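You operate a simulated robot arm through the tools that you are given. There is no shell and no other tool.

The job below is to be done with a simulated robot arm. You get a single attempt, and the scene is never put back.

JOB
Bleed the filter, then pump it up to 2 bar.
Fine: port knob on FILTER, vent shut; pump with BLEED open till the sight glass clears, then shut it.

The check looks at the end state, three seconds after you hand in, the way a careful person would. Anything else that was tipped, shoved, dropped, spilled or broken makes it a failure.

ROBOT AND FRAMES
A 7-joint arm with a fingered hand, fixed in place. Base frame: the origin is at the foot of the arm, x ahead of it, y to its left, z up; the work surface is at about z = 904. Units: mm, degrees, N and s.
With the tool pointing down near the work surface it reaches from about 480 to 920 mm from the base axis. Its first joint turns from -143.0 to 143.0 degrees. Payload 3 kg.
The TCP is the grasp point between the finger pads, 26 mm short of the fingertips. In the tool frame z runs along the fingers and y along their closing line. Largest opening 148 mm; the body of the gripper starts 73 mm behind the TCP. The gripper is a hand of 3 fingers: y runs from the thumb to the fingers, the wrist lies at [0, 0, -229] in the tool frame, and closing takes about 1.5 s.
Orientation is told as [roll, pitch, yaw] about the base's x, y, z axes, in that order, counted from this pose: with the fingers straight down and closing along the base's y, the tool's x points along the base's -x, its y along +y and its z along -z.

CONTROLS
- The arm moves only by the tool send_rows. Its arguments are lists of equal length, an entry for each row: "delta_pos": the shift along the tool's x, y, z in mm, a list of three; "delta_rot": the turn, a rotation vector about the tool's x, y, z in degrees, a list of three. In form: {"delta_pos": [[dx, dy, dz], ...], "delta_rot": [[wx, wy, wz], ...]}. A call has 1 to 20 rows; each row shifts and turns the commanded pose from where the row before left it, along the tool's axes as they then stand. "hand" is the closure in counts, from 0 (fully open) to 255 (shut), set as the call begins (left out, the last holds). Rows are played at 5 a second. More than 50 mm and 8.6 degrees between two rows, or a gripper value outside its range, and nothing of the call is played. A pose out of reach is approached as far as the arm can. The call stops where the force on the tool passes 40 N (or 10 N more than at its start, if that is more) or the arm is blocked; 0.2 s more then pass. The fingers move at their own pace (about 153 mm/s each) and stop on an object; they squeeze with about 29 N. The grip force told is the motor's: it shows also when the fingers shut on nothing. Time passes only in rows, and 0.2 s behind the last, so rows that do not move let the fingers close. It gives the time, the measured TCP pose, the force on the tool (base axes), the opening and the grip force at its end, in the units of the frame above (readings bear some noise), with the torque about the TCP (base axes, N m) and any sound that the robot's microphone picked up.
- Cameras (640 x 400 px; columns grow to the right, rows downward): "scene" is fixed at [404.5, -657.3, 1707.7]; the picture's right is [0.97, -0.24, 0.00], its down [-0.10, -0.41, -0.91] and it looks along [0.22, 0.88, -0.42] (base axes); focal length 308 px, centre (320, 200). "wrist" rides on the gripper at [68, -39, -90] in the tool frame; the picture's right is [0.50, 0.87, 0.00], its down [-0.66, 0.38, -0.65] and it looks along [-0.57, 0.33, 0.76] (tool axes); focal length 222 px, centre (320, 200). There is no depth. A picture from a camera that has moved, and an enlarged one, comes with that camera's place and axes in the base frame and with its lens. The place of the scene camera against the robot may be out by one fixed shift of up to 12 mm in any direction.
- capture(camera): a new picture of that camera. No time passes.
- slide_trunk(by): slides the trunk up (or, below 0, down) by that many mm; the arm rides with it, the base frame stays. It gives what a move gives, with no picture.
- finger_targets(finger1, finger2, thumb_bend): sets how far each is bent, from 0 (flat) to 1 (curled in); at 0.3 the hand is open as for a grip, at 0.7 the pads meet at the TCP. One left out holds its place. A second passes; each finger stops where it meets its share of the squeeze, and holds until it gets a number again. A gripper value or a shape takes the hand back. It gives what a move gives, with no picture; readings hold the bend of each and the force on the fingers (four entries, about 0 where the hand has none), thumb and palm.
- grasp_type(shape): the hand has 3 fingers and takes this shape, open, in about a second: jaw (thumb against the fingers, like two jaws); tri (thumb and two fingers); tip (a fingertip pinch); poke (one finger out to press); point (the index stretched); flat (the hand flat); cup (the hand cupped); fist (a fist). The gripper value then closes the fingers along that shape, each until it touches; the sizes above hold for jaw. It gives what a move gives, with no picture.
- close_up(camera, box): a new picture of the part [left, top, right, bottom] of that camera's present view, enlarged. No time passes.
- finish_job(): hands the job in; it is judged then, once.

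Places have to be worked out from the pictures, the camera data and where the tool is seen. Open the gripper and draw the arm clear of the work before you hand the job in, unless the task says otherwise.

The tools are called after ">>>" as name(argument=value, ...) on one line, values as JSON. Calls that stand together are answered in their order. send_rows: Moves the arm, as the interface text tells. Its arguments: {"type":"object","properties":{"delta_pos":{"type":"array"},"delta_rot":{"type":"array"},"hand":{"type":"number"}},"required":["delta_pos","delta_rot"]} The other tools are called the same way: slide_trunk (by) slides the trunk up or down; grasp_type (shape) gives the hand a shape; finger_targets (finger1, finger2, thumb_bend) moves the fingers one by one; capture (camera) takes a picture; close_up (camera, box) takes an enlarged picture of a part of a camera's view; finish_job () hands the job in.

At the start:

```text
clock: 0.0
tcp_pos: [583.6, 478.6, 1210.6]
ee_rot: [0.0, 0.0, -0.1]
contact_force: [0.8, -0.4, 0.3]
ft_torque: [-0.02, -0.01, -0.01]
grip_width: 148.2
gripper_force: 0.0
shape: jaw
bend: [0.3, 0.3, 0.3]
finger forces: [0.0, 0.0, 0.1, 0.0, 0.1, 0.0]
trunk travel left (down, up): [-675.0, 215.0]
```

scene: 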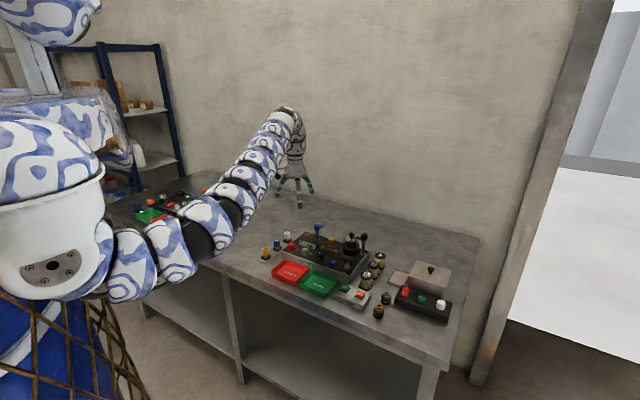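
wrist: 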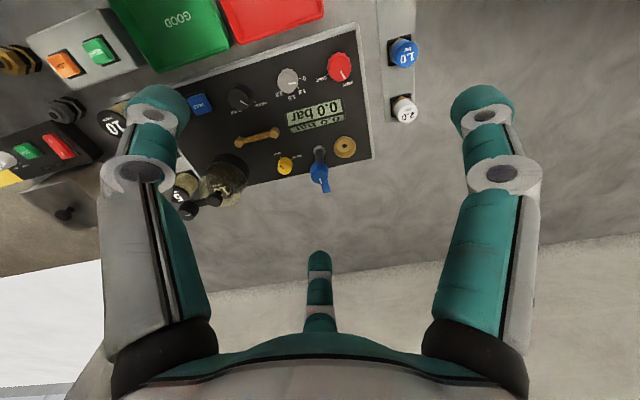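

I start by looking at the panel more closely with both cameras.

>>> close_up(camera="scene", box=[250, 210, 410, 310])

>>> close_up(camera="wrist", box=[160, 30, 400, 230])

>>> close_up(camera="scene", box=[330, 230, 470, 330])

>>> close_up(camera="wrist", box=[0, 0, 240, 240])

```text
4.00 times, centred on (330, 260) of scene
camera zoom: at [404.5, -657.3, 1707.7], right [0.97, -0.24, 0.0], down [-0.1, -0.41, -0.91], along [0.22, 0.88, -0.42], focal length 1233 px, centre (280, -40)
```

zoom: 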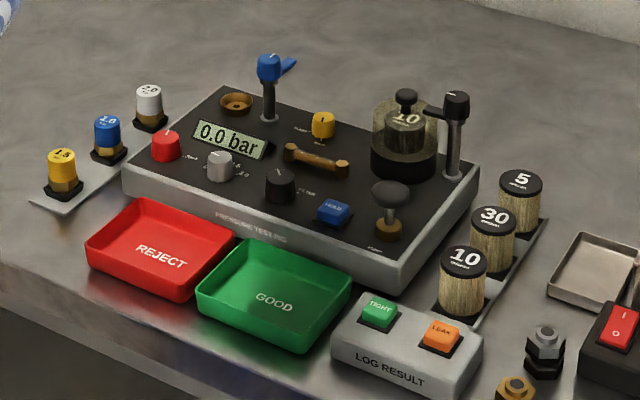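

```text
2.00 times, centred on (280, 130) of wrist
camera zoom: at [515.3, 439.0, 1300.5], right [-0.5, 0.87, 0.0], down [0.66, 0.38, 0.65], along [0.57, 0.33, -0.76], focal length 444 px, centre (400, 340)
```

zoom: 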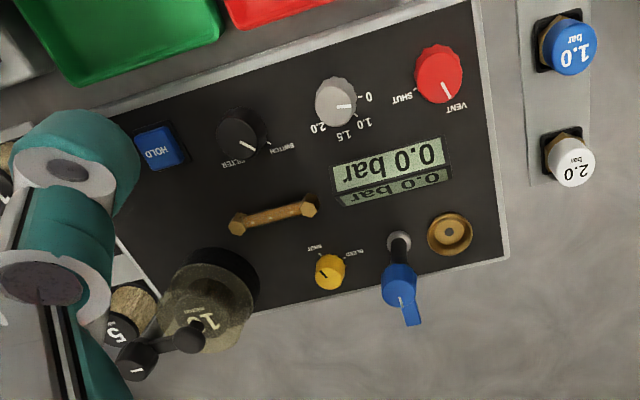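

```text
4.00 times, centred on (400, 280) of scene
camera zoom: at [404.5, -657.3, 1707.7], right [0.97, -0.24, 0.0], down [-0.1, -0.41, -0.91], along [0.22, 0.88, -0.42], focal length 1233 px, centre (0, -120)
```

zoom: 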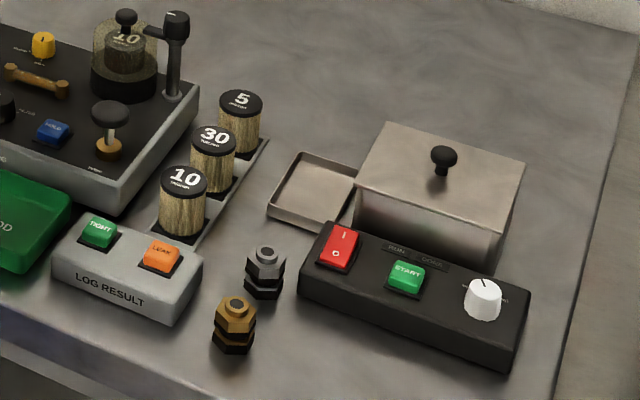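

```text
1.67 times, centred on (120, 120) of wrist
camera zoom: at [515.3, 439.0, 1300.5], right [-0.5, 0.87, 0.0], down [0.66, 0.38, 0.65], along [0.57, 0.33, -0.76], focal length 370 px, centre (653, 333)
```

zoom: 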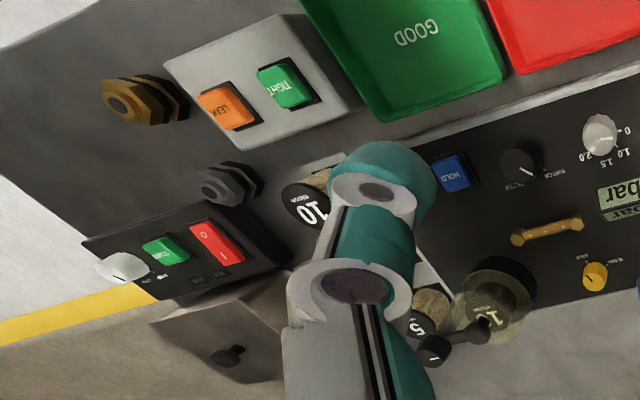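

The panel is yawed about -40° in the base frame, with its centre near (690, 390). VENT appears open at the moment. I move the hand high above the panel to read the knobs better and triangulate.

>>> send_rows(delta_pos=[[-35, -29, 0], [-35, -29, 0], [-34, -29, 0], [0, 0, 0]], delta_rot=[[0, 0, 0], [0, 0, 0], [0, 0, 0], [0, 0, 0]])

>>> capture(camera="wrist")

>>> capture(camera="scene")

```text
clock: 1.0
tcp_pos: [686.2, 387.3, 1209.7]
ee_rot: [0.0, 0.0, 0.0]
contact_force: [-0.8, -0.8, 0.3]
ft_torque: [-0.01, 0.0, 0.02]
grip_width: 148.0
gripper_force: 0.1
shape: jaw
bend: [0.3, 0.3, 0.3]
finger forces: [0.0, 0.1, 0.0, 0.0, 0.0, 0.0]
trunk travel left (down, up): [-675.0, 215.0]
```

```text
taken
camera wrist: at [619.6, 348.5, 1299.6], right [-0.5, 0.87, 0.0], down [0.65, 0.38, 0.65], along [0.57, 0.33, -0.76], focal length 222 px, centre (320, 200)
```

wrist: 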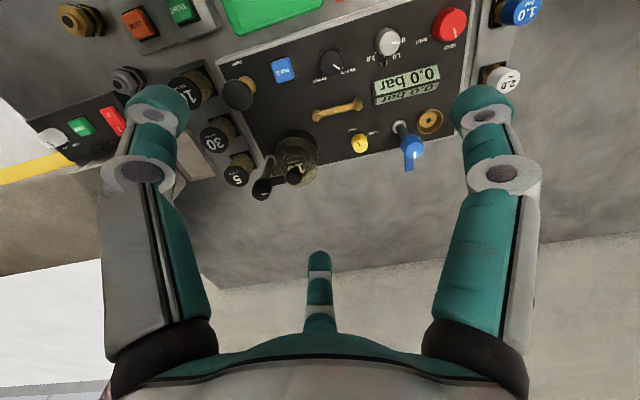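

```text
taken
```

scene: 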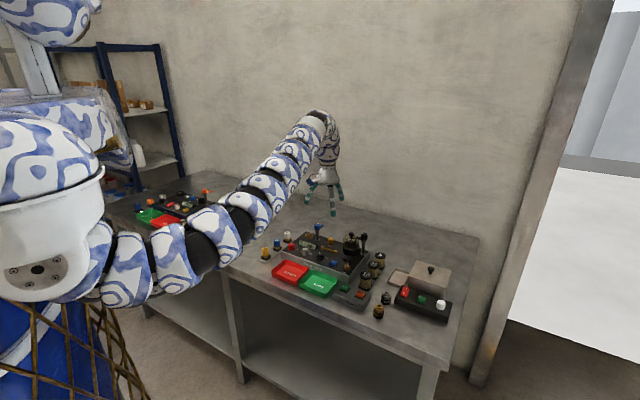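

The panel is fully in view from here. I take enlarged views of the knobs to read the markings before working out positions.

>>> close_up(camera="wrist", box=[310, 0, 480, 106])

>>> close_up(camera="wrist", box=[220, 30, 380, 130])

>>> close_up(camera="wrist", box=[290, 80, 450, 180])

>>> close_up(camera="wrist", box=[200, 60, 360, 210])

>>> close_up(camera="scene", box=[280, 210, 380, 280])

```text
3.76 times, centred on (395, 53) of wrist
camera zoom: at [619.6, 348.5, 1299.6], right [-0.5, 0.87, 0.0], down [0.65, 0.38, 0.65], along [0.57, 0.33, -0.76], focal length 836 px, centre (38, 753)
```

zoom: 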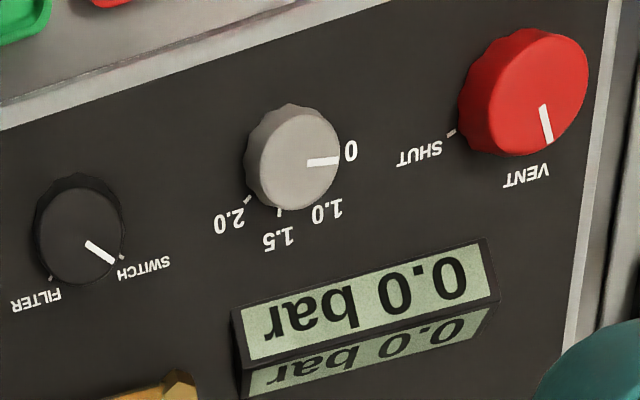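

```text
4.00 times, centred on (300, 80) of wrist
camera zoom: at [619.6, 348.5, 1299.6], right [-0.5, 0.87, 0.0], down [0.65, 0.38, 0.65], along [0.57, 0.33, -0.76], focal length 888 px, centre (400, 680)
```

zoom: 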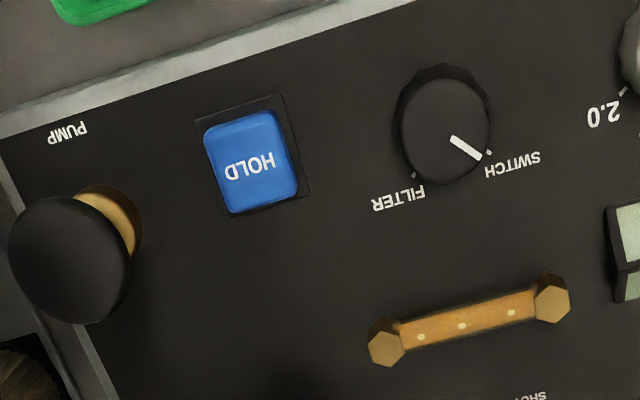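

```text
4.00 times, centred on (370, 130) of wrist
camera zoom: at [619.6, 348.5, 1299.6], right [-0.5, 0.87, 0.0], down [0.65, 0.38, 0.65], along [0.57, 0.33, -0.76], focal length 888 px, centre (120, 480)
```

zoom: 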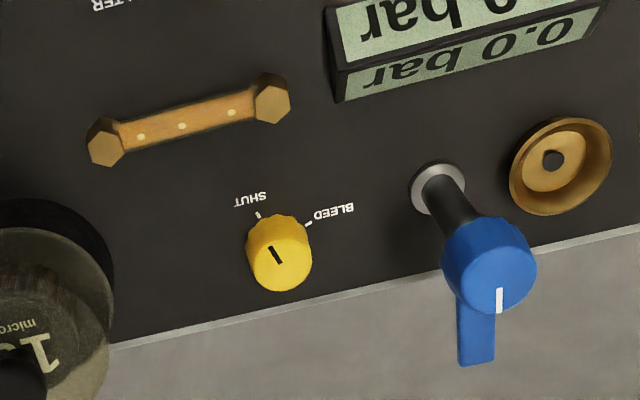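

```text
2.67 times, centred on (280, 135) of wrist
camera zoom: at [619.6, 348.5, 1299.6], right [-0.5, 0.87, 0.0], down [0.65, 0.38, 0.65], along [0.57, 0.33, -0.76], focal length 592 px, centre (427, 373)
```

zoom: 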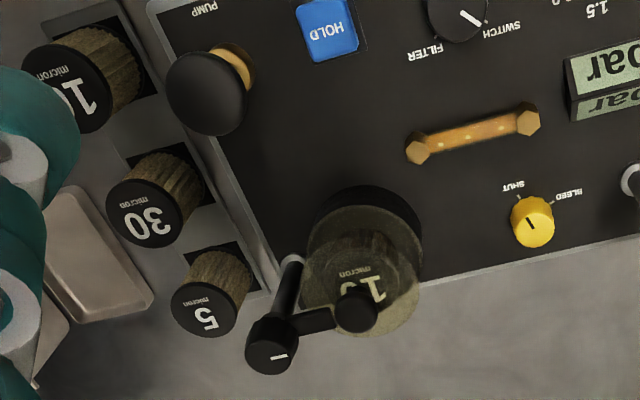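

```text
5.71 times, centred on (330, 245) of scene
camera zoom: at [404.5, -657.3, 1707.7], right [0.97, -0.24, 0.0], down [-0.1, -0.41, -0.91], along [0.22, 0.88, -0.42], focal length 1761 px, centre (263, -57)
```

zoom: 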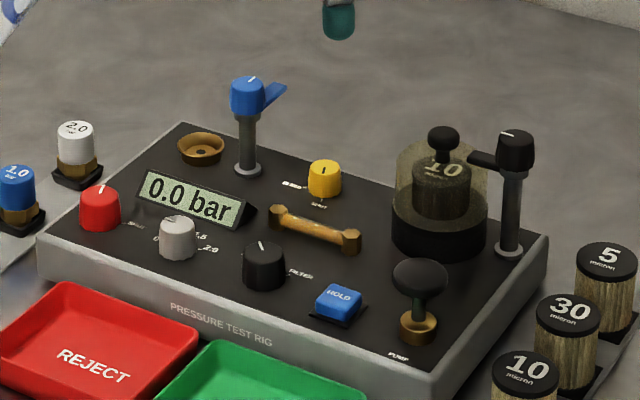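

From the markings the port knob is on SWITCH, the vent knob on VENT, the bleed on SHUT and the grey knob on 0; all the knob tops sit near z≈957. Before going near the panel I try the 'tip' shape up here and see how the fingers sit.

>>> grasp_type(shape="tip")

>>> capture(camera="wrist")

>>> close_up(camera="scene", box=[280, 130, 380, 220])

```text
clock: 1.9
tcp_pos: [686.6, 386.4, 1209.3]
ee_rot: [0.0, 0.0, 0.1]
contact_force: [0.1, -0.4, -0.5]
ft_torque: [0.01, -0.03, -0.01]
grip_width: 148.1
gripper_force: 0.0
shape: tip
bend: [0.3, 0.3, 0.3]
finger forces: [0.1, 0.1, 0.0, 0.0, 0.1, 0.1]
trunk travel left (down, up): [-675.0, 215.0]
```

```text
taken
camera wrist: at [619.9, 348.1, 1299.5], right [-0.5, 0.87, 0.0], down [0.66, 0.38, 0.65], along [0.57, 0.33, -0.76], focal length 222 px, centre (320, 200)
```

wrist: 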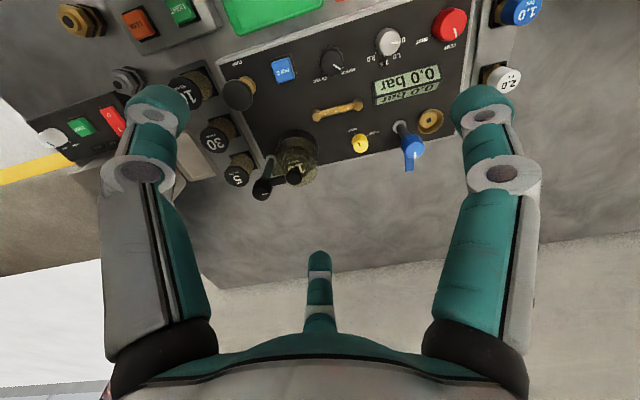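

```text
4.44 times, centred on (330, 175) of scene
camera zoom: at [404.5, -657.3, 1707.7], right [0.97, -0.24, 0.0], down [-0.1, -0.41, -0.91], along [0.22, 0.88, -0.42], focal length 1370 px, centre (276, 311)
```

zoom: 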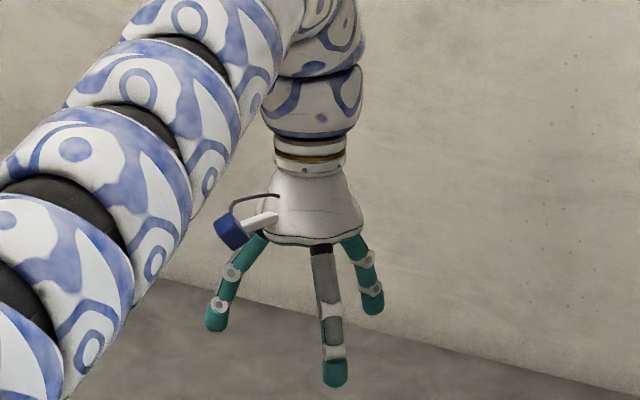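

The fingers sit 120° apart around the tool axis, so they should close centrally on the round knobs. I move above the red vent knob, estimated at (553, 491), and partly close the hand to learn how closure maps to opening.

>>> send_rows(delta_pos=[[33, 26, 0], [33, 26, 0], [34, 26, 0], [33, 26, 0], [0, 0, 45], [0, 0, 45], [0, 0, 45], [0, 0, 0]], delta_rot=[[0, 0, 0], [0, 0, 0], [0, 0, 0], [0, 0, 0], [0, 0, 0], [0, 0, 0], [0, 0, 0], [0, 0, 0]], hand=90)

>>> capture(camera="wrist")

>>> close_up(camera="scene", box=[240, 180, 340, 260])

```text
clock: 3.7
tcp_pos: [550.8, 495.3, 1078.3]
ee_rot: [0.0, 0.0, -0.1]
contact_force: [0.3, -0.1, 0.1]
ft_torque: [-0.02, -0.03, 0.02]
grip_width: 96.2
gripper_force: 0.0
shape: tip
bend: [0.3, 0.3, 0.7]
finger forces: [0.1, 0.0, 0.0, 0.0, 0.0, 0.0]
trunk travel left (down, up): [-675.0, 215.0]
```

```text
taken
camera wrist: at [483.0, 456.5, 1167.8], right [-0.5, 0.87, 0.0], down [0.65, 0.38, 0.65], along [0.57, 0.33, -0.76], focal length 222 px, centre (320, 200)
```

wrist: 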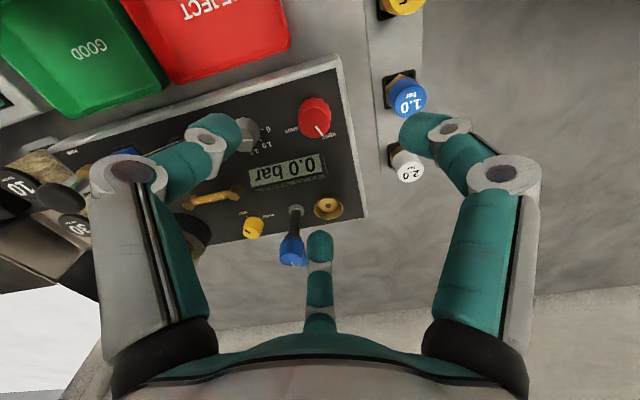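

```text
5.00 times, centred on (290, 220) of scene
camera zoom: at [404.5, -657.3, 1707.7], right [0.97, -0.24, 0.0], down [-0.1, -0.41, -0.91], along [0.22, 0.88, -0.42], focal length 1541 px, centre (470, 100)
```

zoom: 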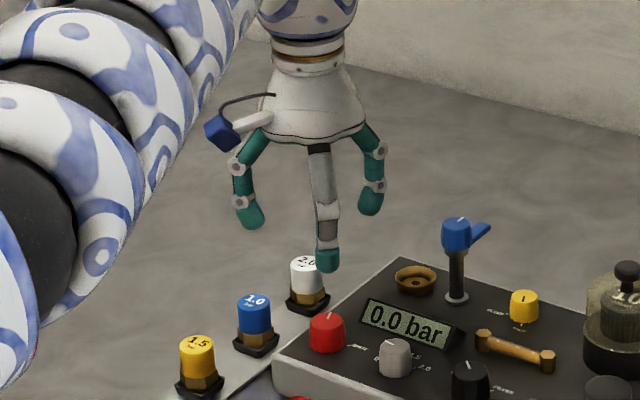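

The knob sits nearly on the tool axis, consistent with (553, 491). I take a close-up to measure its centre and pointer direction more exactly.

>>> close_up(camera="wrist", box=[220, 70, 380, 170])

>>> close_up(camera="wrist", box=[275, 80, 355, 150])

```text
4.00 times, centred on (300, 120) of wrist
camera zoom: at [483.0, 456.5, 1167.8], right [-0.5, 0.87, 0.0], down [0.65, 0.38, 0.65], along [0.57, 0.33, -0.76], focal length 888 px, centre (400, 520)
```

zoom: 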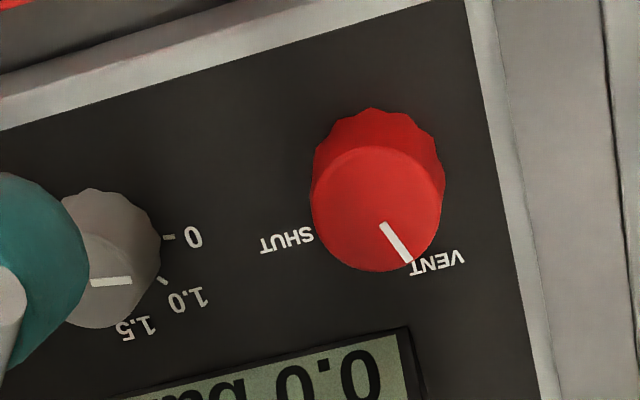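

```text
5.71 times, centred on (315, 115) of wrist
camera zoom: at [483.0, 456.5, 1167.8], right [-0.5, 0.87, 0.0], down [0.65, 0.38, 0.65], along [0.57, 0.33, -0.76], focal length 1269 px, centre (349, 686)
```

zoom: 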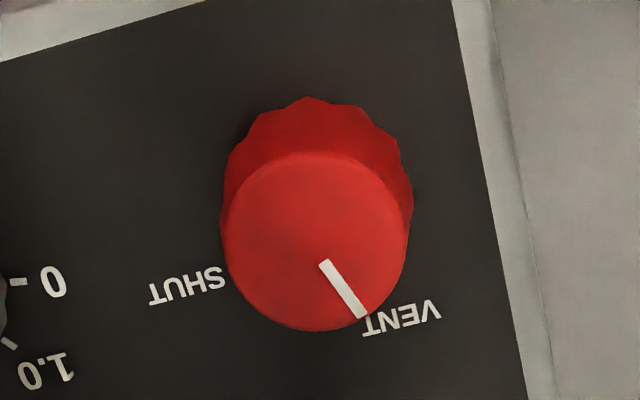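

The top face of the vent knob is about 30 mm across, and its pointer lies on VENT. I wait one row to see whether the arm has settled before centring over it.

>>> send_rows(delta_pos=[[0, 0, 0], [0, 0, 0]], delta_rot=[[0, 0, 0], [0, 0, 0]])

>>> close_up(camera="wrist", box=[275, 80, 355, 150])

```text
clock: 4.3
tcp_pos: [549.6, 494.8, 1078.4]
ee_rot: [0.0, 0.0, 0.1]
contact_force: [-0.6, 0.4, 0.6]
ft_torque: [0.04, -0.01, 0.01]
grip_width: 96.1
gripper_force: 0.1
shape: tip
bend: [0.3, 0.3, 0.7]
finger forces: [0.0, 0.0, 0.0, 0.0, 0.0, 0.0]
trunk travel left (down, up): [-675.0, 215.0]
```

```text
5.71 times, centred on (315, 115) of wrist
camera zoom: at [483.0, 456.4, 1167.9], right [-0.5, 0.87, 0.0], down [0.66, 0.38, 0.65], along [0.57, 0.33, -0.76], focal length 1269 px, centre (349, 686)
```

zoom: 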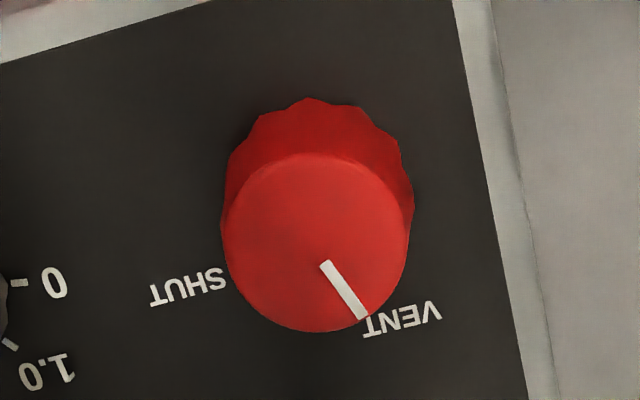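

The arm has settled and the knob centre comes out near (556, 492). The display edge is about 38 mm from it, so I yaw the hand +56° to put the finger gap towards the display and centre it over the knob.

>>> send_rows(delta_pos=[[-6, -3, 0], [0, 0, 0], [0, 0, 0], [0, 0, 0], [0, 0, 0], [0, 0, 0], [0, 0, 0], [0, 0, 0], [0, 0, 30], [0, 0, 0], [0, 0, 0]], delta_rot=[[0, 0, 0], [0, 0, -8], [0, 0, -8], [0, 0, -8], [0, 0, -8], [0, 0, -8], [0, 0, -8], [0, 0, -8], [0, 0, 0], [0, 0, 0], [0, 0, 0]], hand=140)

>>> capture(camera="wrist")

>>> close_up(camera="scene", box=[240, 180, 340, 260])

```text
clock: 6.7
tcp_pos: [559.7, 490.8, 1045.1]
ee_rot: [0.0, 0.0, 56.0]
contact_force: [0.4, 0.5, -0.8]
ft_torque: [-0.05, -0.04, -0.01]
grip_width: 67.1
gripper_force: 0.0
shape: tip
bend: [0.39, 0.38, 0.7]
finger forces: [0.0, 0.0, 0.0, 0.0, 0.1, 0.1]
trunk travel left (down, up): [-675.0, 215.0]
```

```text
taken
camera wrist: at [554.5, 412.9, 1134.4], right [-1.0, 0.07, 0.0], down [0.05, 0.76, 0.65], along [0.05, 0.65, -0.76], focal length 222 px, centre (320, 200)
```

wrist: 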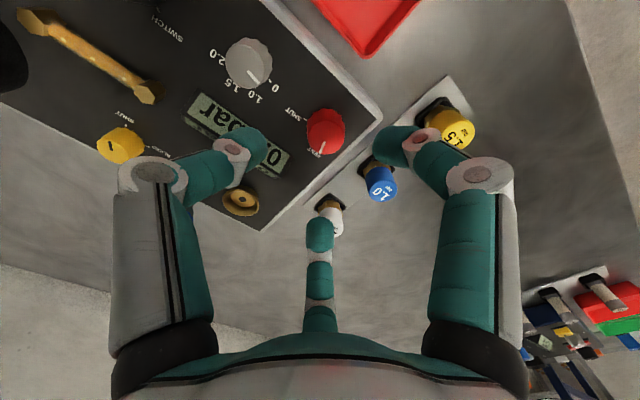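

```text
5.00 times, centred on (290, 220) of scene
camera zoom: at [404.5, -657.3, 1707.7], right [0.97, -0.24, 0.0], down [-0.1, -0.41, -0.91], along [0.22, 0.88, -0.42], focal length 1541 px, centre (470, 100)
```

zoom: 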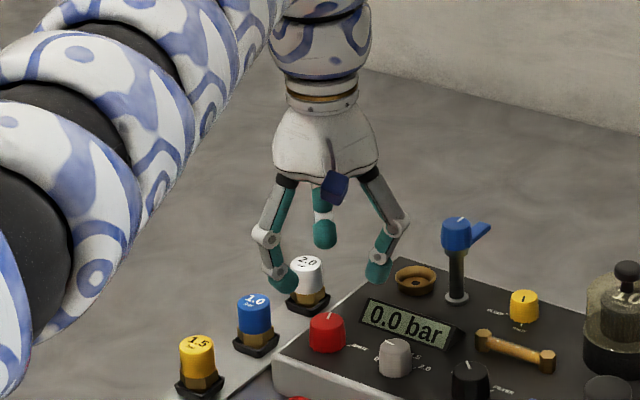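

>>> close_up(camera="wrist", box=[280, 90, 380, 170])

```text
5.00 times, centred on (330, 130) of wrist
camera zoom: at [554.5, 412.9, 1134.4], right [-1.0, 0.07, 0.0], down [0.05, 0.76, 0.65], along [0.05, 0.65, -0.76], focal length 1111 px, centre (270, 550)
```

zoom: 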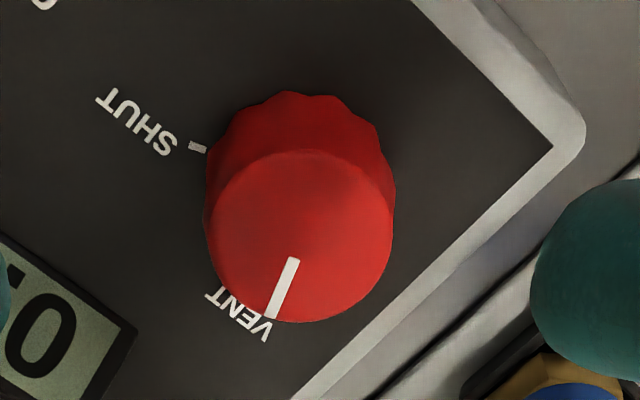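

The rays from the two poses cross at about (555, 492) with the knob top near z≈965 and the panel near z≈945. I centre the hand and lower it around the knob, with the fingertips to end just above the panel.

>>> send_rows(delta_pos=[[1.9, 4.3, 0], [0, 0, 25], [0, 0, 25], [0, 0, 15], [0, 0, 0], [0, 0, 0]], delta_rot=[[0, 0, 0], [0, 0, 0], [0, 0, 0], [0, 0, 0], [0, 0, 0], [0, 0, 0]])

>>> capture(camera="wrist")

>>> close_up(camera="scene", box=[250, 190, 330, 260])

```text
clock: 8.1
tcp_pos: [556.3, 489.6, 979.9]
ee_rot: [0.0, 0.0, 56.0]
contact_force: [0.6, 0.2, 0.0]
ft_torque: [-0.03, 0.04, -0.03]
grip_width: 67.1
gripper_force: 0.1
shape: tip
bend: [0.39, 0.38, 0.7]
finger forces: [0.1, 0.0, 0.1, 0.0, 0.0, 0.0]
trunk travel left (down, up): [-675.0, 215.0]
```

```text
taken
camera wrist: at [550.2, 412.6, 1069.4], right [-1.0, 0.07, 0.0], down [0.05, 0.76, 0.65], along [0.05, 0.65, -0.76], focal length 222 px, centre (320, 200)
```

wrist: 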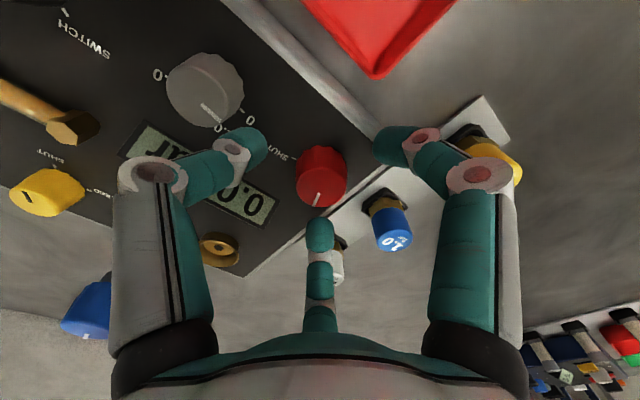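

```text
5.71 times, centred on (290, 225) of scene
camera zoom: at [404.5, -657.3, 1707.7], right [0.97, -0.24, 0.0], down [-0.1, -0.41, -0.91], along [0.22, 0.88, -0.42], focal length 1761 px, centre (491, 57)
```

zoom: 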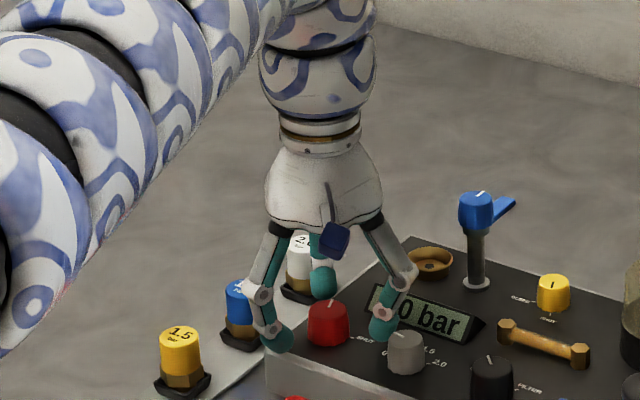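

The fingertips straddle the knob with no contact. I lower another 4 mm and close on the knob.

>>> send_rows(delta_pos=[[0, 0, 4], [0, 0, 0]], delta_rot=[[0, 0, 0], [0, 0, 0]])

>>> send_rows(delta_pos=[[0, 0, 0], [0, 0, 0], [0, 0, 0], [0, 0, 0], [0, 0, 0], [0, 0, 0]], delta_rot=[[0, 0, 0], [0, 0, 0], [0, 0, 0], [0, 0, 0], [0, 0, 0], [0, 0, 0]], hand=215)

>>> capture(camera="wrist")

>>> close_up(camera="scene", box=[250, 190, 330, 260])

```text
clock: 8.7
tcp_pos: [555.6, 490.5, 976.1]
ee_rot: [0.0, -0.1, 55.9]
contact_force: [0.1, -0.1, -0.2]
ft_torque: [-0.02, -0.01, 0.0]
grip_width: 67.4
gripper_force: 0.0
shape: tip
bend: [0.39, 0.38, 0.7]
finger forces: [0.1, 0.1, 0.0, 0.1, 0.0, 0.0]
trunk travel left (down, up): [-675.0, 215.0]
```

```text
clock: 10.1
tcp_pos: [555.6, 491.0, 976.6]
ee_rot: [0.1, 0.2, 56.0]
contact_force: [-0.8, -0.1, -4.2]
ft_torque: [-0.04, 0.01, -0.03]
grip_width: 24.0
gripper_force: 29.1
shape: tip
bend: [0.75, 0.75, 0.7]
finger forces: [25.6, 25.3, 0.1, 0.0, 25.7, 0.1]
trunk travel left (down, up): [-675.0, 215.0]
```

```text
taken
camera wrist: at [549.9, 413.5, 1065.9], right [-1.0, 0.07, 0.0], down [0.05, 0.76, 0.65], along [0.05, 0.65, -0.76], focal length 222 px, centre (320, 200)
```

wrist: 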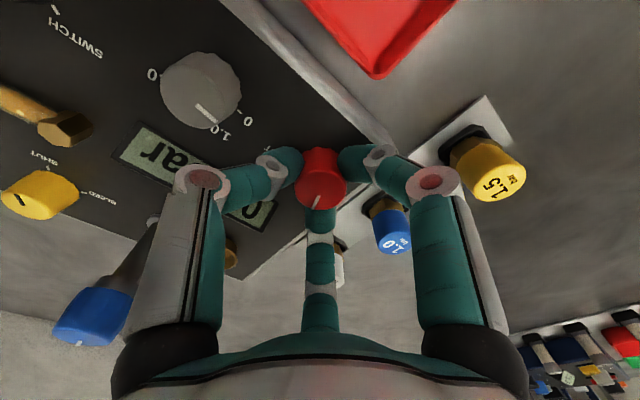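

```text
5.71 times, centred on (290, 225) of scene
camera zoom: at [404.5, -657.3, 1707.7], right [0.97, -0.24, 0.0], down [-0.1, -0.41, -0.91], along [0.22, 0.88, -0.42], focal length 1761 px, centre (491, 57)
```

zoom: 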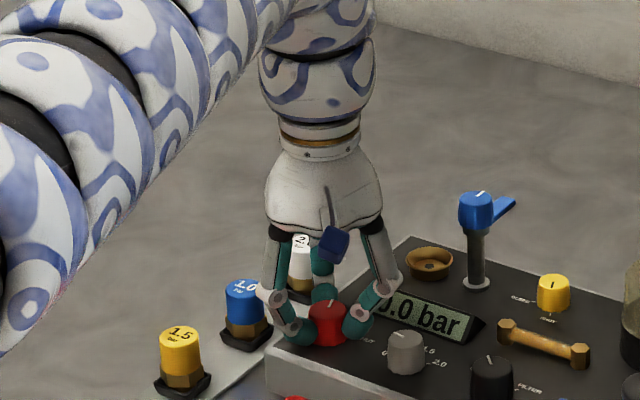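

All three fingers hold the knob with about 25 N each. I turn clockwise in steps, watching torque.

>>> send_rows(delta_pos=[[0, 0, 0], [0, 0, 0], [0, 0, 0], [0, 0, 0], [0, 0, 0]], delta_rot=[[0, 0, 8], [0, 0, 8], [0, 0, 8], [0, 0, 8], [0, 0, 8]])

>>> close_up(camera="wrist", box=[220, 110, 420, 230])

>>> close_up(camera="scene", box=[250, 190, 330, 260])

```text
clock: 11.3
tcp_pos: [556.1, 491.2, 976.5]
ee_rot: [-0.1, -0.1, 16.0]
contact_force: [-1.7, -7.4, -10.6]
ft_torque: [-0.19, 0.02, 0.01]
grip_width: 23.7
gripper_force: 29.2
shape: tip
bend: [0.75, 0.75, 0.7]
finger forces: [25.1, 23.5, 0.0, 0.0, 30.6, 0.1]
trunk travel left (down, up): [-675.0, 215.0]
```

```text
3.20 times, centred on (320, 170) of wrist
camera zoom: at [501.0, 436.3, 1066.4], right [-0.72, 0.7, 0.0], down [0.53, 0.54, 0.65], along [0.46, 0.47, -0.76], focal length 711 px, centre (320, 296)
```

zoom: 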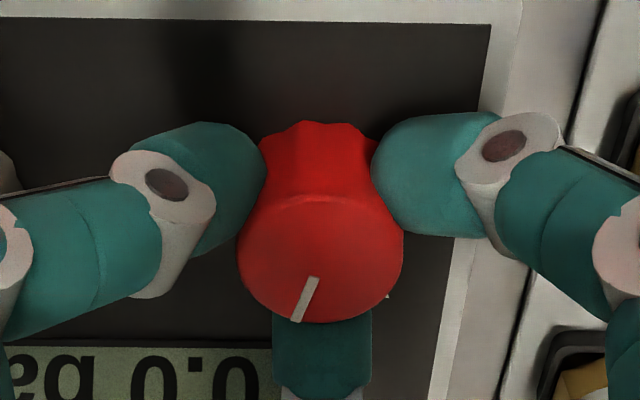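

```text
5.71 times, centred on (290, 225) of scene
camera zoom: at [404.5, -657.3, 1707.7], right [0.97, -0.24, 0.0], down [-0.1, -0.41, -0.91], along [0.22, 0.88, -0.42], focal length 1761 px, centre (491, 57)
```

zoom: 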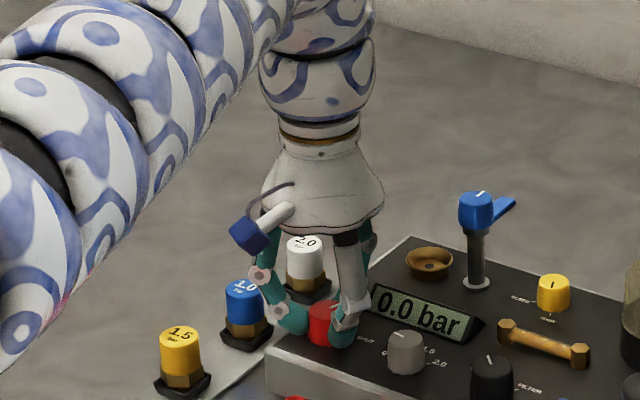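

The knob turns with the hand (40° so far) and forces are moderate. I continue clockwise.

>>> send_rows(delta_pos=[[0, 0, 0], [0, 0, 0], [0, 0, 0], [0, 0, 0], [0, 0, 0]], delta_rot=[[0, 0, 8], [0, 0, 8], [0, 0, 8], [0, 0, 8], [0, 0, 8]])

>>> close_up(camera="wrist", box=[220, 110, 420, 230])

>>> close_up(camera="scene", box=[250, 190, 330, 260])

```text
clock: 12.5
tcp_pos: [555.2, 491.9, 976.6]
ee_rot: [0.1, -0.1, -24.1]
contact_force: [-0.7, -7.6, -6.6]
ft_torque: [-0.2, 0.04, -0.02]
grip_width: 23.9
gripper_force: 28.9
shape: tip
bend: [0.75, 0.75, 0.7]
finger forces: [23.8, 25.7, 0.0, 0.0, 32.1, 0.1]
trunk travel left (down, up): [-675.0, 215.0]
```

```text
3.20 times, centred on (320, 170) of wrist
camera zoom: at [477.5, 484.7, 1066.3], right [-0.1, 0.99, 0.0], down [0.75, 0.08, 0.65], along [0.65, 0.07, -0.76], focal length 711 px, centre (320, 296)
```

zoom: 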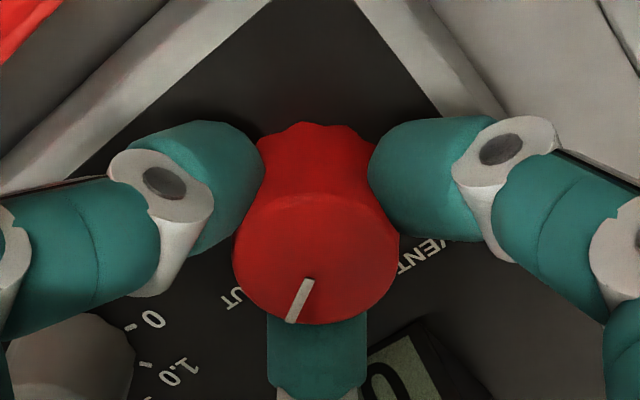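

```text
5.71 times, centred on (290, 225) of scene
camera zoom: at [404.5, -657.3, 1707.7], right [0.97, -0.24, 0.0], down [-0.1, -0.41, -0.91], along [0.22, 0.88, -0.42], focal length 1761 px, centre (491, 57)
```

zoom: 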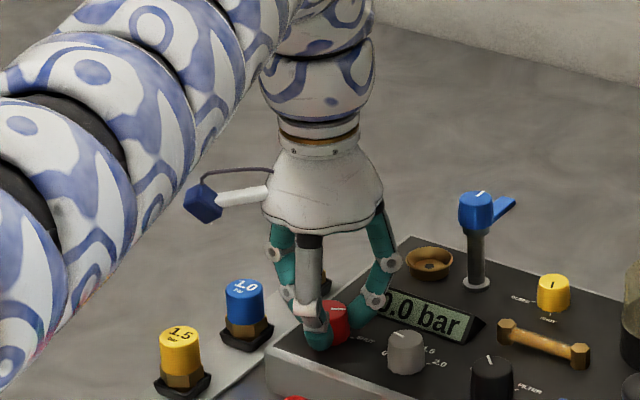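

The knob has turned about 80°, and its pointer is a few degrees short of the SHUT tick. I go a bit further and check for an end stop.

>>> send_rows(delta_pos=[[0, 0, 0], [0, 0, 0], [0, 0, 0]], delta_rot=[[0, 0, 4], [0, 0, 3], [0, 0, 0]])

>>> close_up(camera="wrist", box=[220, 110, 420, 230])

```text
clock: 13.3
tcp_pos: [554.8, 492.4, 976.2]
ee_rot: [-0.1, 0.0, -31.0]
contact_force: [0.0, -2.5, -2.6]
ft_torque: [-0.11, 0.06, -0.01]
grip_width: 23.6
gripper_force: 29.4
shape: tip
bend: [0.75, 0.75, 0.7]
finger forces: [25.7, 27.8, 0.0, 0.0, 29.1, 0.1]
trunk travel left (down, up): [-675.0, 215.0]
```

```text
3.20 times, centred on (320, 170) of wrist
camera zoom: at [476.9, 493.7, 1066.0], right [0.02, 1.0, 0.0], down [0.76, -0.01, 0.65], along [0.65, -0.01, -0.76], focal length 711 px, centre (320, 296)
```

zoom: 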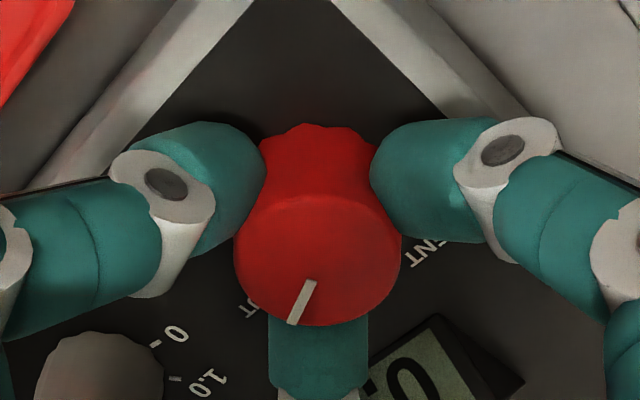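

The pointer should now lie on SHUT (87° turned). I release, rise and check the result.

>>> send_rows(delta_pos=[[0, 0, 0], [0, 0, 0], [0, 0, 0], [0, 0, 0], [0, 0, -25], [0, 0, -30], [0, 0, -30], [0, 0, 0]], delta_rot=[[0, 0, 0], [0, 0, 0], [0, 0, 0], [0, 0, 0], [0, 0, 0], [0, 0, 0], [0, 0, 0], [0, 0, 0]], hand=140)

>>> capture(camera="wrist")

>>> close_up(camera="wrist", box=[200, 60, 400, 190])

```text
clock: 15.1
tcp_pos: [554.8, 495.8, 1062.3]
ee_rot: [-0.1, 0.0, -31.1]
contact_force: [0.1, 0.8, 0.2]
ft_torque: [-0.01, 0.01, -0.05]
grip_width: 66.4
gripper_force: 0.0
shape: tip
bend: [0.39, 0.39, 0.7]
finger forces: [0.0, 0.1, 0.0, 0.1, 0.0, 0.1]
trunk travel left (down, up): [-675.0, 215.0]
```

```text
taken
camera wrist: at [477.0, 497.6, 1151.7], right [0.02, 1.0, 0.0], down [0.76, -0.01, 0.65], along [0.65, -0.01, -0.76], focal length 222 px, centre (320, 200)
```

wrist: 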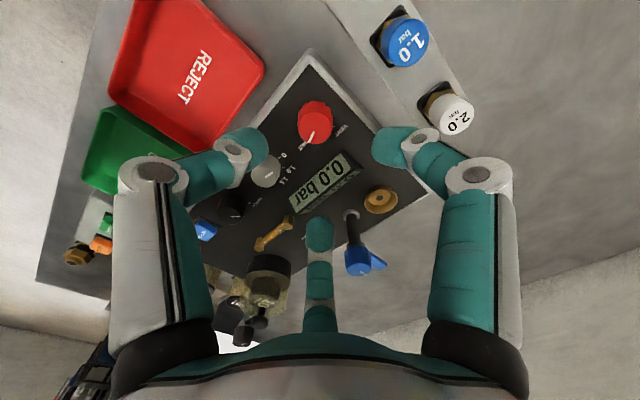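

```text
3.08 times, centred on (300, 125) of wrist
camera zoom: at [477.0, 497.6, 1151.7], right [0.02, 1.0, 0.0], down [0.76, -0.01, 0.65], along [0.65, -0.01, -0.76], focal length 684 px, centre (382, 431)
```

zoom: 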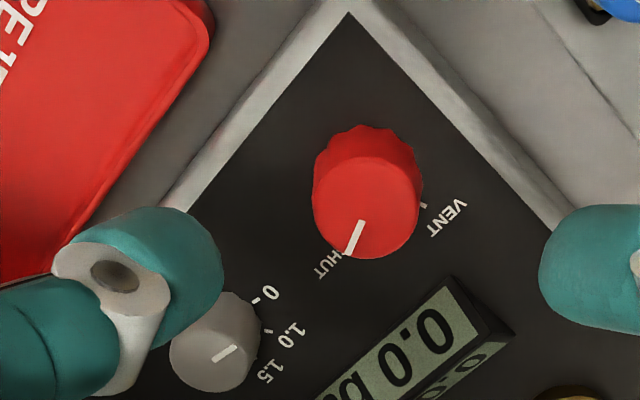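

The vent pointer is now on SHUT. Next is the black port knob: pointer at about 90°, FILTER tick at about 0° (base angles), centre near (660, 388). I move over it and yaw to +75° so the fingers avoid the HOLD button.

>>> send_rows(delta_pos=[[-36.4, -9.4, 0], [-36.4, -9.4, 0], [-36.4, -9.4, 0], [-36.2, -9.6, 0], [0, 0, 0], [0, 0, 0], [0, 0, 0], [0, 0, 0], [0, 0, 0], [0, 0, 0], [0, 0, 0], [0, 0, 0], [0, 0, 0], [0, 0, 0], [0, 0, 0], [0, 0, 0], [0, 0, 0], [0, 0, 0], [0, 0, 0], [0, 0, 0]], delta_rot=[[0, 0, 0], [0, 0, 0], [0, 0, 0], [0, 0, 0], [0, 0, -7.6], [0, 0, -7.6], [0, 0, -7.6], [0, 0, -7.6], [0, 0, -7.6], [0, 0, -7.6], [0, 0, -7.6], [0, 0, -7.6], [0, 0, -7.6], [0, 0, -7.6], [0, 0, -7.6], [0, 0, -7.6], [0, 0, -7.6], [0, 0, -7.2], [0, 0, 0], [0, 0, 0]], hand=155)

>>> capture(camera="wrist")

>>> close_up(camera="wrist", box=[270, 80, 370, 160])

```text
clock: 19.3
tcp_pos: [659.6, 384.5, 1062.8]
ee_rot: [-0.1, 0.0, 75.0]
contact_force: [-0.5, 0.4, 0.0]
ft_torque: [0.0, 0.01, 0.01]
grip_width: 58.4
gripper_force: 0.0
shape: tip
bend: [0.77, 0.77, 0.7]
finger forces: [0.0, 0.0, 0.0, 0.0, 0.0, 0.1]
trunk travel left (down, up): [-675.0, 215.0]
```

```text
taken
camera wrist: at [680.3, 309.9, 1151.5], right [-0.97, -0.26, 0.0], down [-0.2, 0.73, 0.65], along [-0.17, 0.63, -0.76], focal length 222 px, centre (320, 200)
```

wrist: 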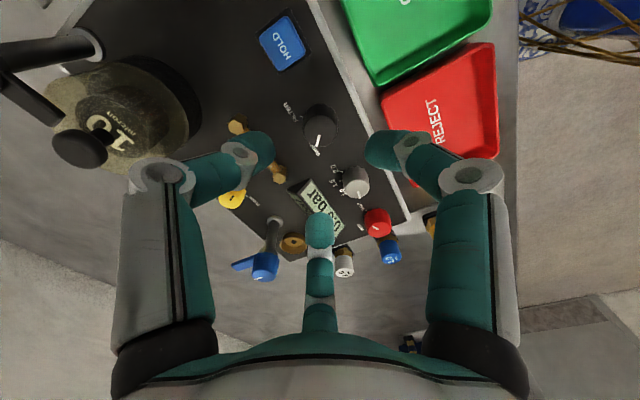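

```text
5.00 times, centred on (320, 120) of wrist
camera zoom: at [680.3, 309.9, 1151.5], right [-0.97, -0.26, 0.0], down [-0.2, 0.73, 0.65], along [-0.17, 0.63, -0.76], focal length 1111 px, centre (320, 600)
```

zoom: 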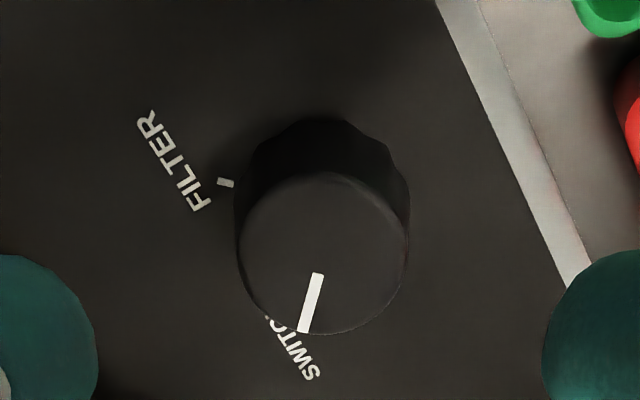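

The port knob centre is at (658.8, 388.2), about 3 mm off the tool axis. I correct that and descend to the same grasp height as before.

>>> send_rows(delta_pos=[[-2.5, 1.8, 0], [0, 0, 30], [0, 0, 30], [0, 0, 26], [0, 0, 0], [0, 0, 0]], delta_rot=[[0, 0, 0], [0, 0, 0], [0, 0, 0], [0, 0, 0], [0, 0, 0], [0, 0, 0]])

>>> capture(camera="wrist")

>>> close_up(camera="scene", box=[280, 190, 370, 270])

```text
clock: 20.7
tcp_pos: [661.8, 390.6, 979.5]
ee_rot: [0.0, 0.0, 75.0]
contact_force: [0.2, 0.2, 0.2]
ft_torque: [0.01, 0.02, 0.0]
grip_width: 58.2
gripper_force: 0.1
shape: tip
bend: [0.77, 0.77, 0.7]
finger forces: [0.0, 0.1, 0.1, 0.0, 0.0, 0.0]
trunk travel left (down, up): [-675.0, 215.0]
```

```text
taken
camera wrist: at [682.5, 314.6, 1068.9], right [-0.97, -0.26, 0.0], down [-0.2, 0.73, 0.65], along [-0.17, 0.63, -0.76], focal length 222 px, centre (320, 200)
```

wrist: 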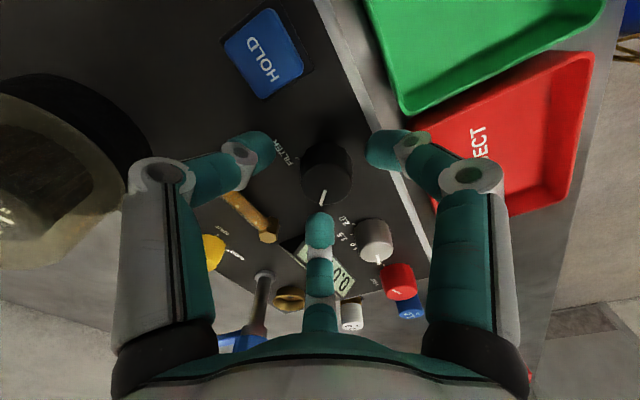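

```text
5.00 times, centred on (325, 230) of scene
camera zoom: at [404.5, -657.3, 1707.7], right [0.97, -0.24, 0.0], down [-0.1, -0.41, -0.91], along [0.22, 0.88, -0.42], focal length 1541 px, centre (295, 50)
```

zoom: 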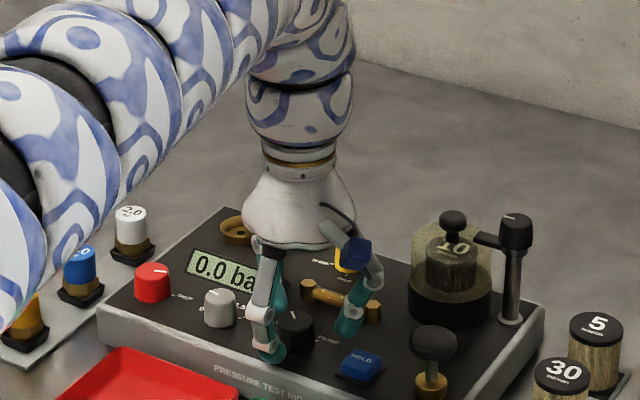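

The tool ended about 3 mm off the knob centre in x and 2 mm in y, so I correct that, lower 3 mm and then close on the knob.

>>> send_rows(delta_pos=[[3.1, 2.6, 0], [0, 0, 3], [0, 0, 0]], delta_rot=[[0, 0, 0], [0, 0, 0], [0, 0, 0]])

>>> send_rows(delta_pos=[[0, 0, 0], [0, 0, 0], [0, 0, 0], [0, 0, 0], [0, 0, 0]], delta_rot=[[0, 0, 0], [0, 0, 0], [0, 0, 0], [0, 0, 0], [0, 0, 0]], hand=215)

>>> close_up(camera="wrist", box=[220, 90, 420, 230])

```text
clock: 21.5
tcp_pos: [657.6, 386.6, 974.3]
ee_rot: [0.0, 0.0, 75.0]
contact_force: [0.2, 0.4, 0.1]
ft_torque: [0.0, -0.02, 0.01]
grip_width: 58.1
gripper_force: 0.0
shape: tip
bend: [0.77, 0.77, 0.7]
finger forces: [0.1, 0.0, 0.0, 0.0, 0.0, 0.0]
trunk travel left (down, up): [-675.0, 215.0]
```

```text
clock: 22.7
tcp_pos: [657.8, 385.4, 975.1]
ee_rot: [0.0, 0.0, 75.0]
contact_force: [-1.2, -3.1, -4.0]
ft_torque: [-0.05, 0.0, -0.06]
grip_width: 24.9
gripper_force: 29.5
shape: tip
bend: [0.74, 0.75, 0.7]
finger forces: [25.6, 25.0, 0.0, 0.0, 25.9, 0.0]
trunk travel left (down, up): [-675.0, 215.0]
```

```text
2.86 times, centred on (320, 160) of wrist
camera zoom: at [678.4, 310.9, 1064.5], right [-0.97, -0.26, 0.0], down [-0.2, 0.73, 0.65], along [-0.17, 0.63, -0.76], focal length 635 px, centre (320, 314)
```

zoom: 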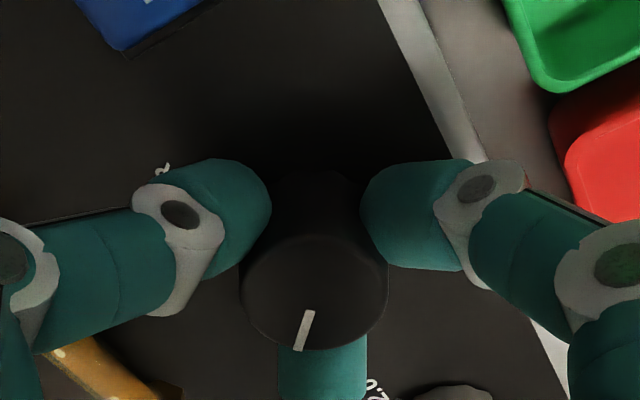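

The grip on the port knob is even (about 25 N per finger). I turn it clockwise towards FILTER in two stages.

>>> send_rows(delta_pos=[[0, 0, 0], [0, 0, 0], [0, 0, 0], [0, 0, 0], [0, 0, 0], [0, 0, 0]], delta_rot=[[0, 0, 8], [0, 0, 8], [0, 0, 8], [0, 0, 8], [0, 0, 8], [0, 0, 8]])

>>> send_rows(delta_pos=[[0, 0, 0], [0, 0, 0], [0, 0, 0], [0, 0, 0], [0, 0, 0], [0, 0, 0], [0, 0, 0]], delta_rot=[[0, 0, 8], [0, 0, 8], [0, 0, 8], [0, 0, 8], [0, 0, 8], [0, 0, 1], [0, 0, 0]])

>>> close_up(camera="wrist", box=[220, 90, 420, 230])

```text
clock: 24.1
tcp_pos: [655.2, 385.7, 974.5]
ee_rot: [0.0, 0.0, 26.9]
contact_force: [7.6, 7.4, 16.9]
ft_torque: [0.23, -0.25, 0.01]
grip_width: 25.6
gripper_force: 28.9
shape: tip
bend: [0.75, 0.75, 0.69]
finger forces: [26.3, 34.0, 0.0, 0.0, 26.5, 0.0]
trunk travel left (down, up): [-675.0, 215.0]
```

```text
clock: 25.7
tcp_pos: [655.3, 386.2, 972.0]
ee_rot: [-0.1, 0.0, -14.1]
contact_force: [2.7, 11.9, 12.2]
ft_torque: [0.32, -0.13, 0.07]
grip_width: 25.3
gripper_force: 28.9
shape: tip
bend: [0.75, 0.75, 0.69]
finger forces: [32.9, 32.0, 0.1, 0.0, 23.0, 0.0]
trunk travel left (down, up): [-675.0, 215.0]
```

```text
2.86 times, centred on (320, 160) of wrist
camera zoom: at [580.8, 364.9, 1063.2], right [-0.28, 0.96, 0.0], down [0.73, 0.21, 0.65], along [0.63, 0.18, -0.76], focal length 635 px, centre (320, 314)
```

zoom: 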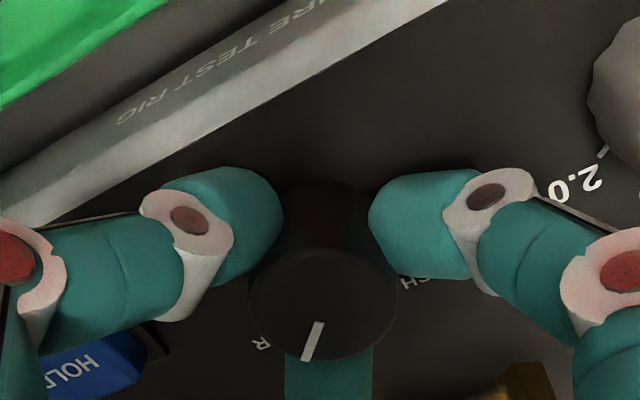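

The knob has turned about 89° and the pointer now faces the FILTER label. I release, rise and inspect.

>>> send_rows(delta_pos=[[0, 0, 0], [0, 0, 0], [0, 0, 0], [0, 0, 0], [0, 0, -25], [0, 0, -30], [0, 0, -30], [0, 0, 0]], delta_rot=[[0, 0, 0], [0, 0, 0], [0, 0, 0], [0, 0, 0], [0, 0, 0], [0, 0, 0], [0, 0, 0], [0, 0, 0]], hand=155)

>>> capture(camera="wrist")

>>> close_up(camera="wrist", box=[220, 60, 420, 190])

```text
clock: 27.5
tcp_pos: [655.3, 387.1, 1057.6]
ee_rot: [0.0, -0.1, -14.0]
contact_force: [0.6, 0.6, 0.2]
ft_torque: [0.04, -0.01, -0.01]
grip_width: 57.9
gripper_force: 0.1
shape: tip
bend: [0.77, 0.77, 0.7]
finger forces: [0.1, 0.0, 0.0, 0.0, 0.1, 0.1]
trunk travel left (down, up): [-675.0, 215.0]
```

```text
taken
camera wrist: at [580.3, 366.5, 1147.3], right [-0.28, 0.96, 0.0], down [0.73, 0.21, 0.65], along [0.63, 0.18, -0.76], focal length 222 px, centre (320, 200)
```

wrist: 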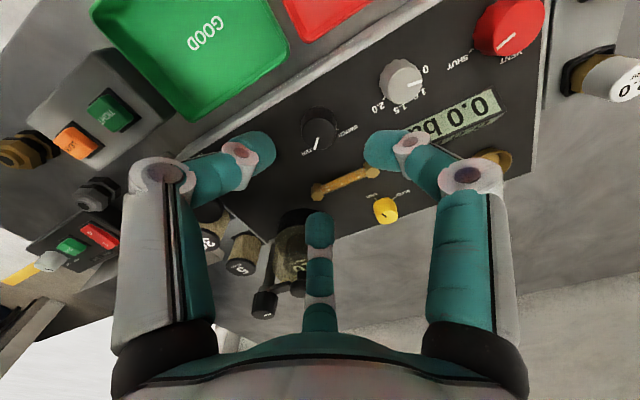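

```text
3.08 times, centred on (320, 125) of wrist
camera zoom: at [580.3, 366.5, 1147.3], right [-0.28, 0.96, 0.0], down [0.73, 0.21, 0.65], along [0.63, 0.18, -0.76], focal length 684 px, centre (320, 431)
```

zoom: 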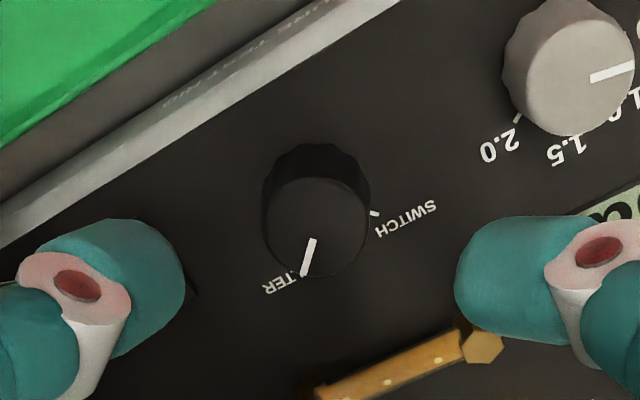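

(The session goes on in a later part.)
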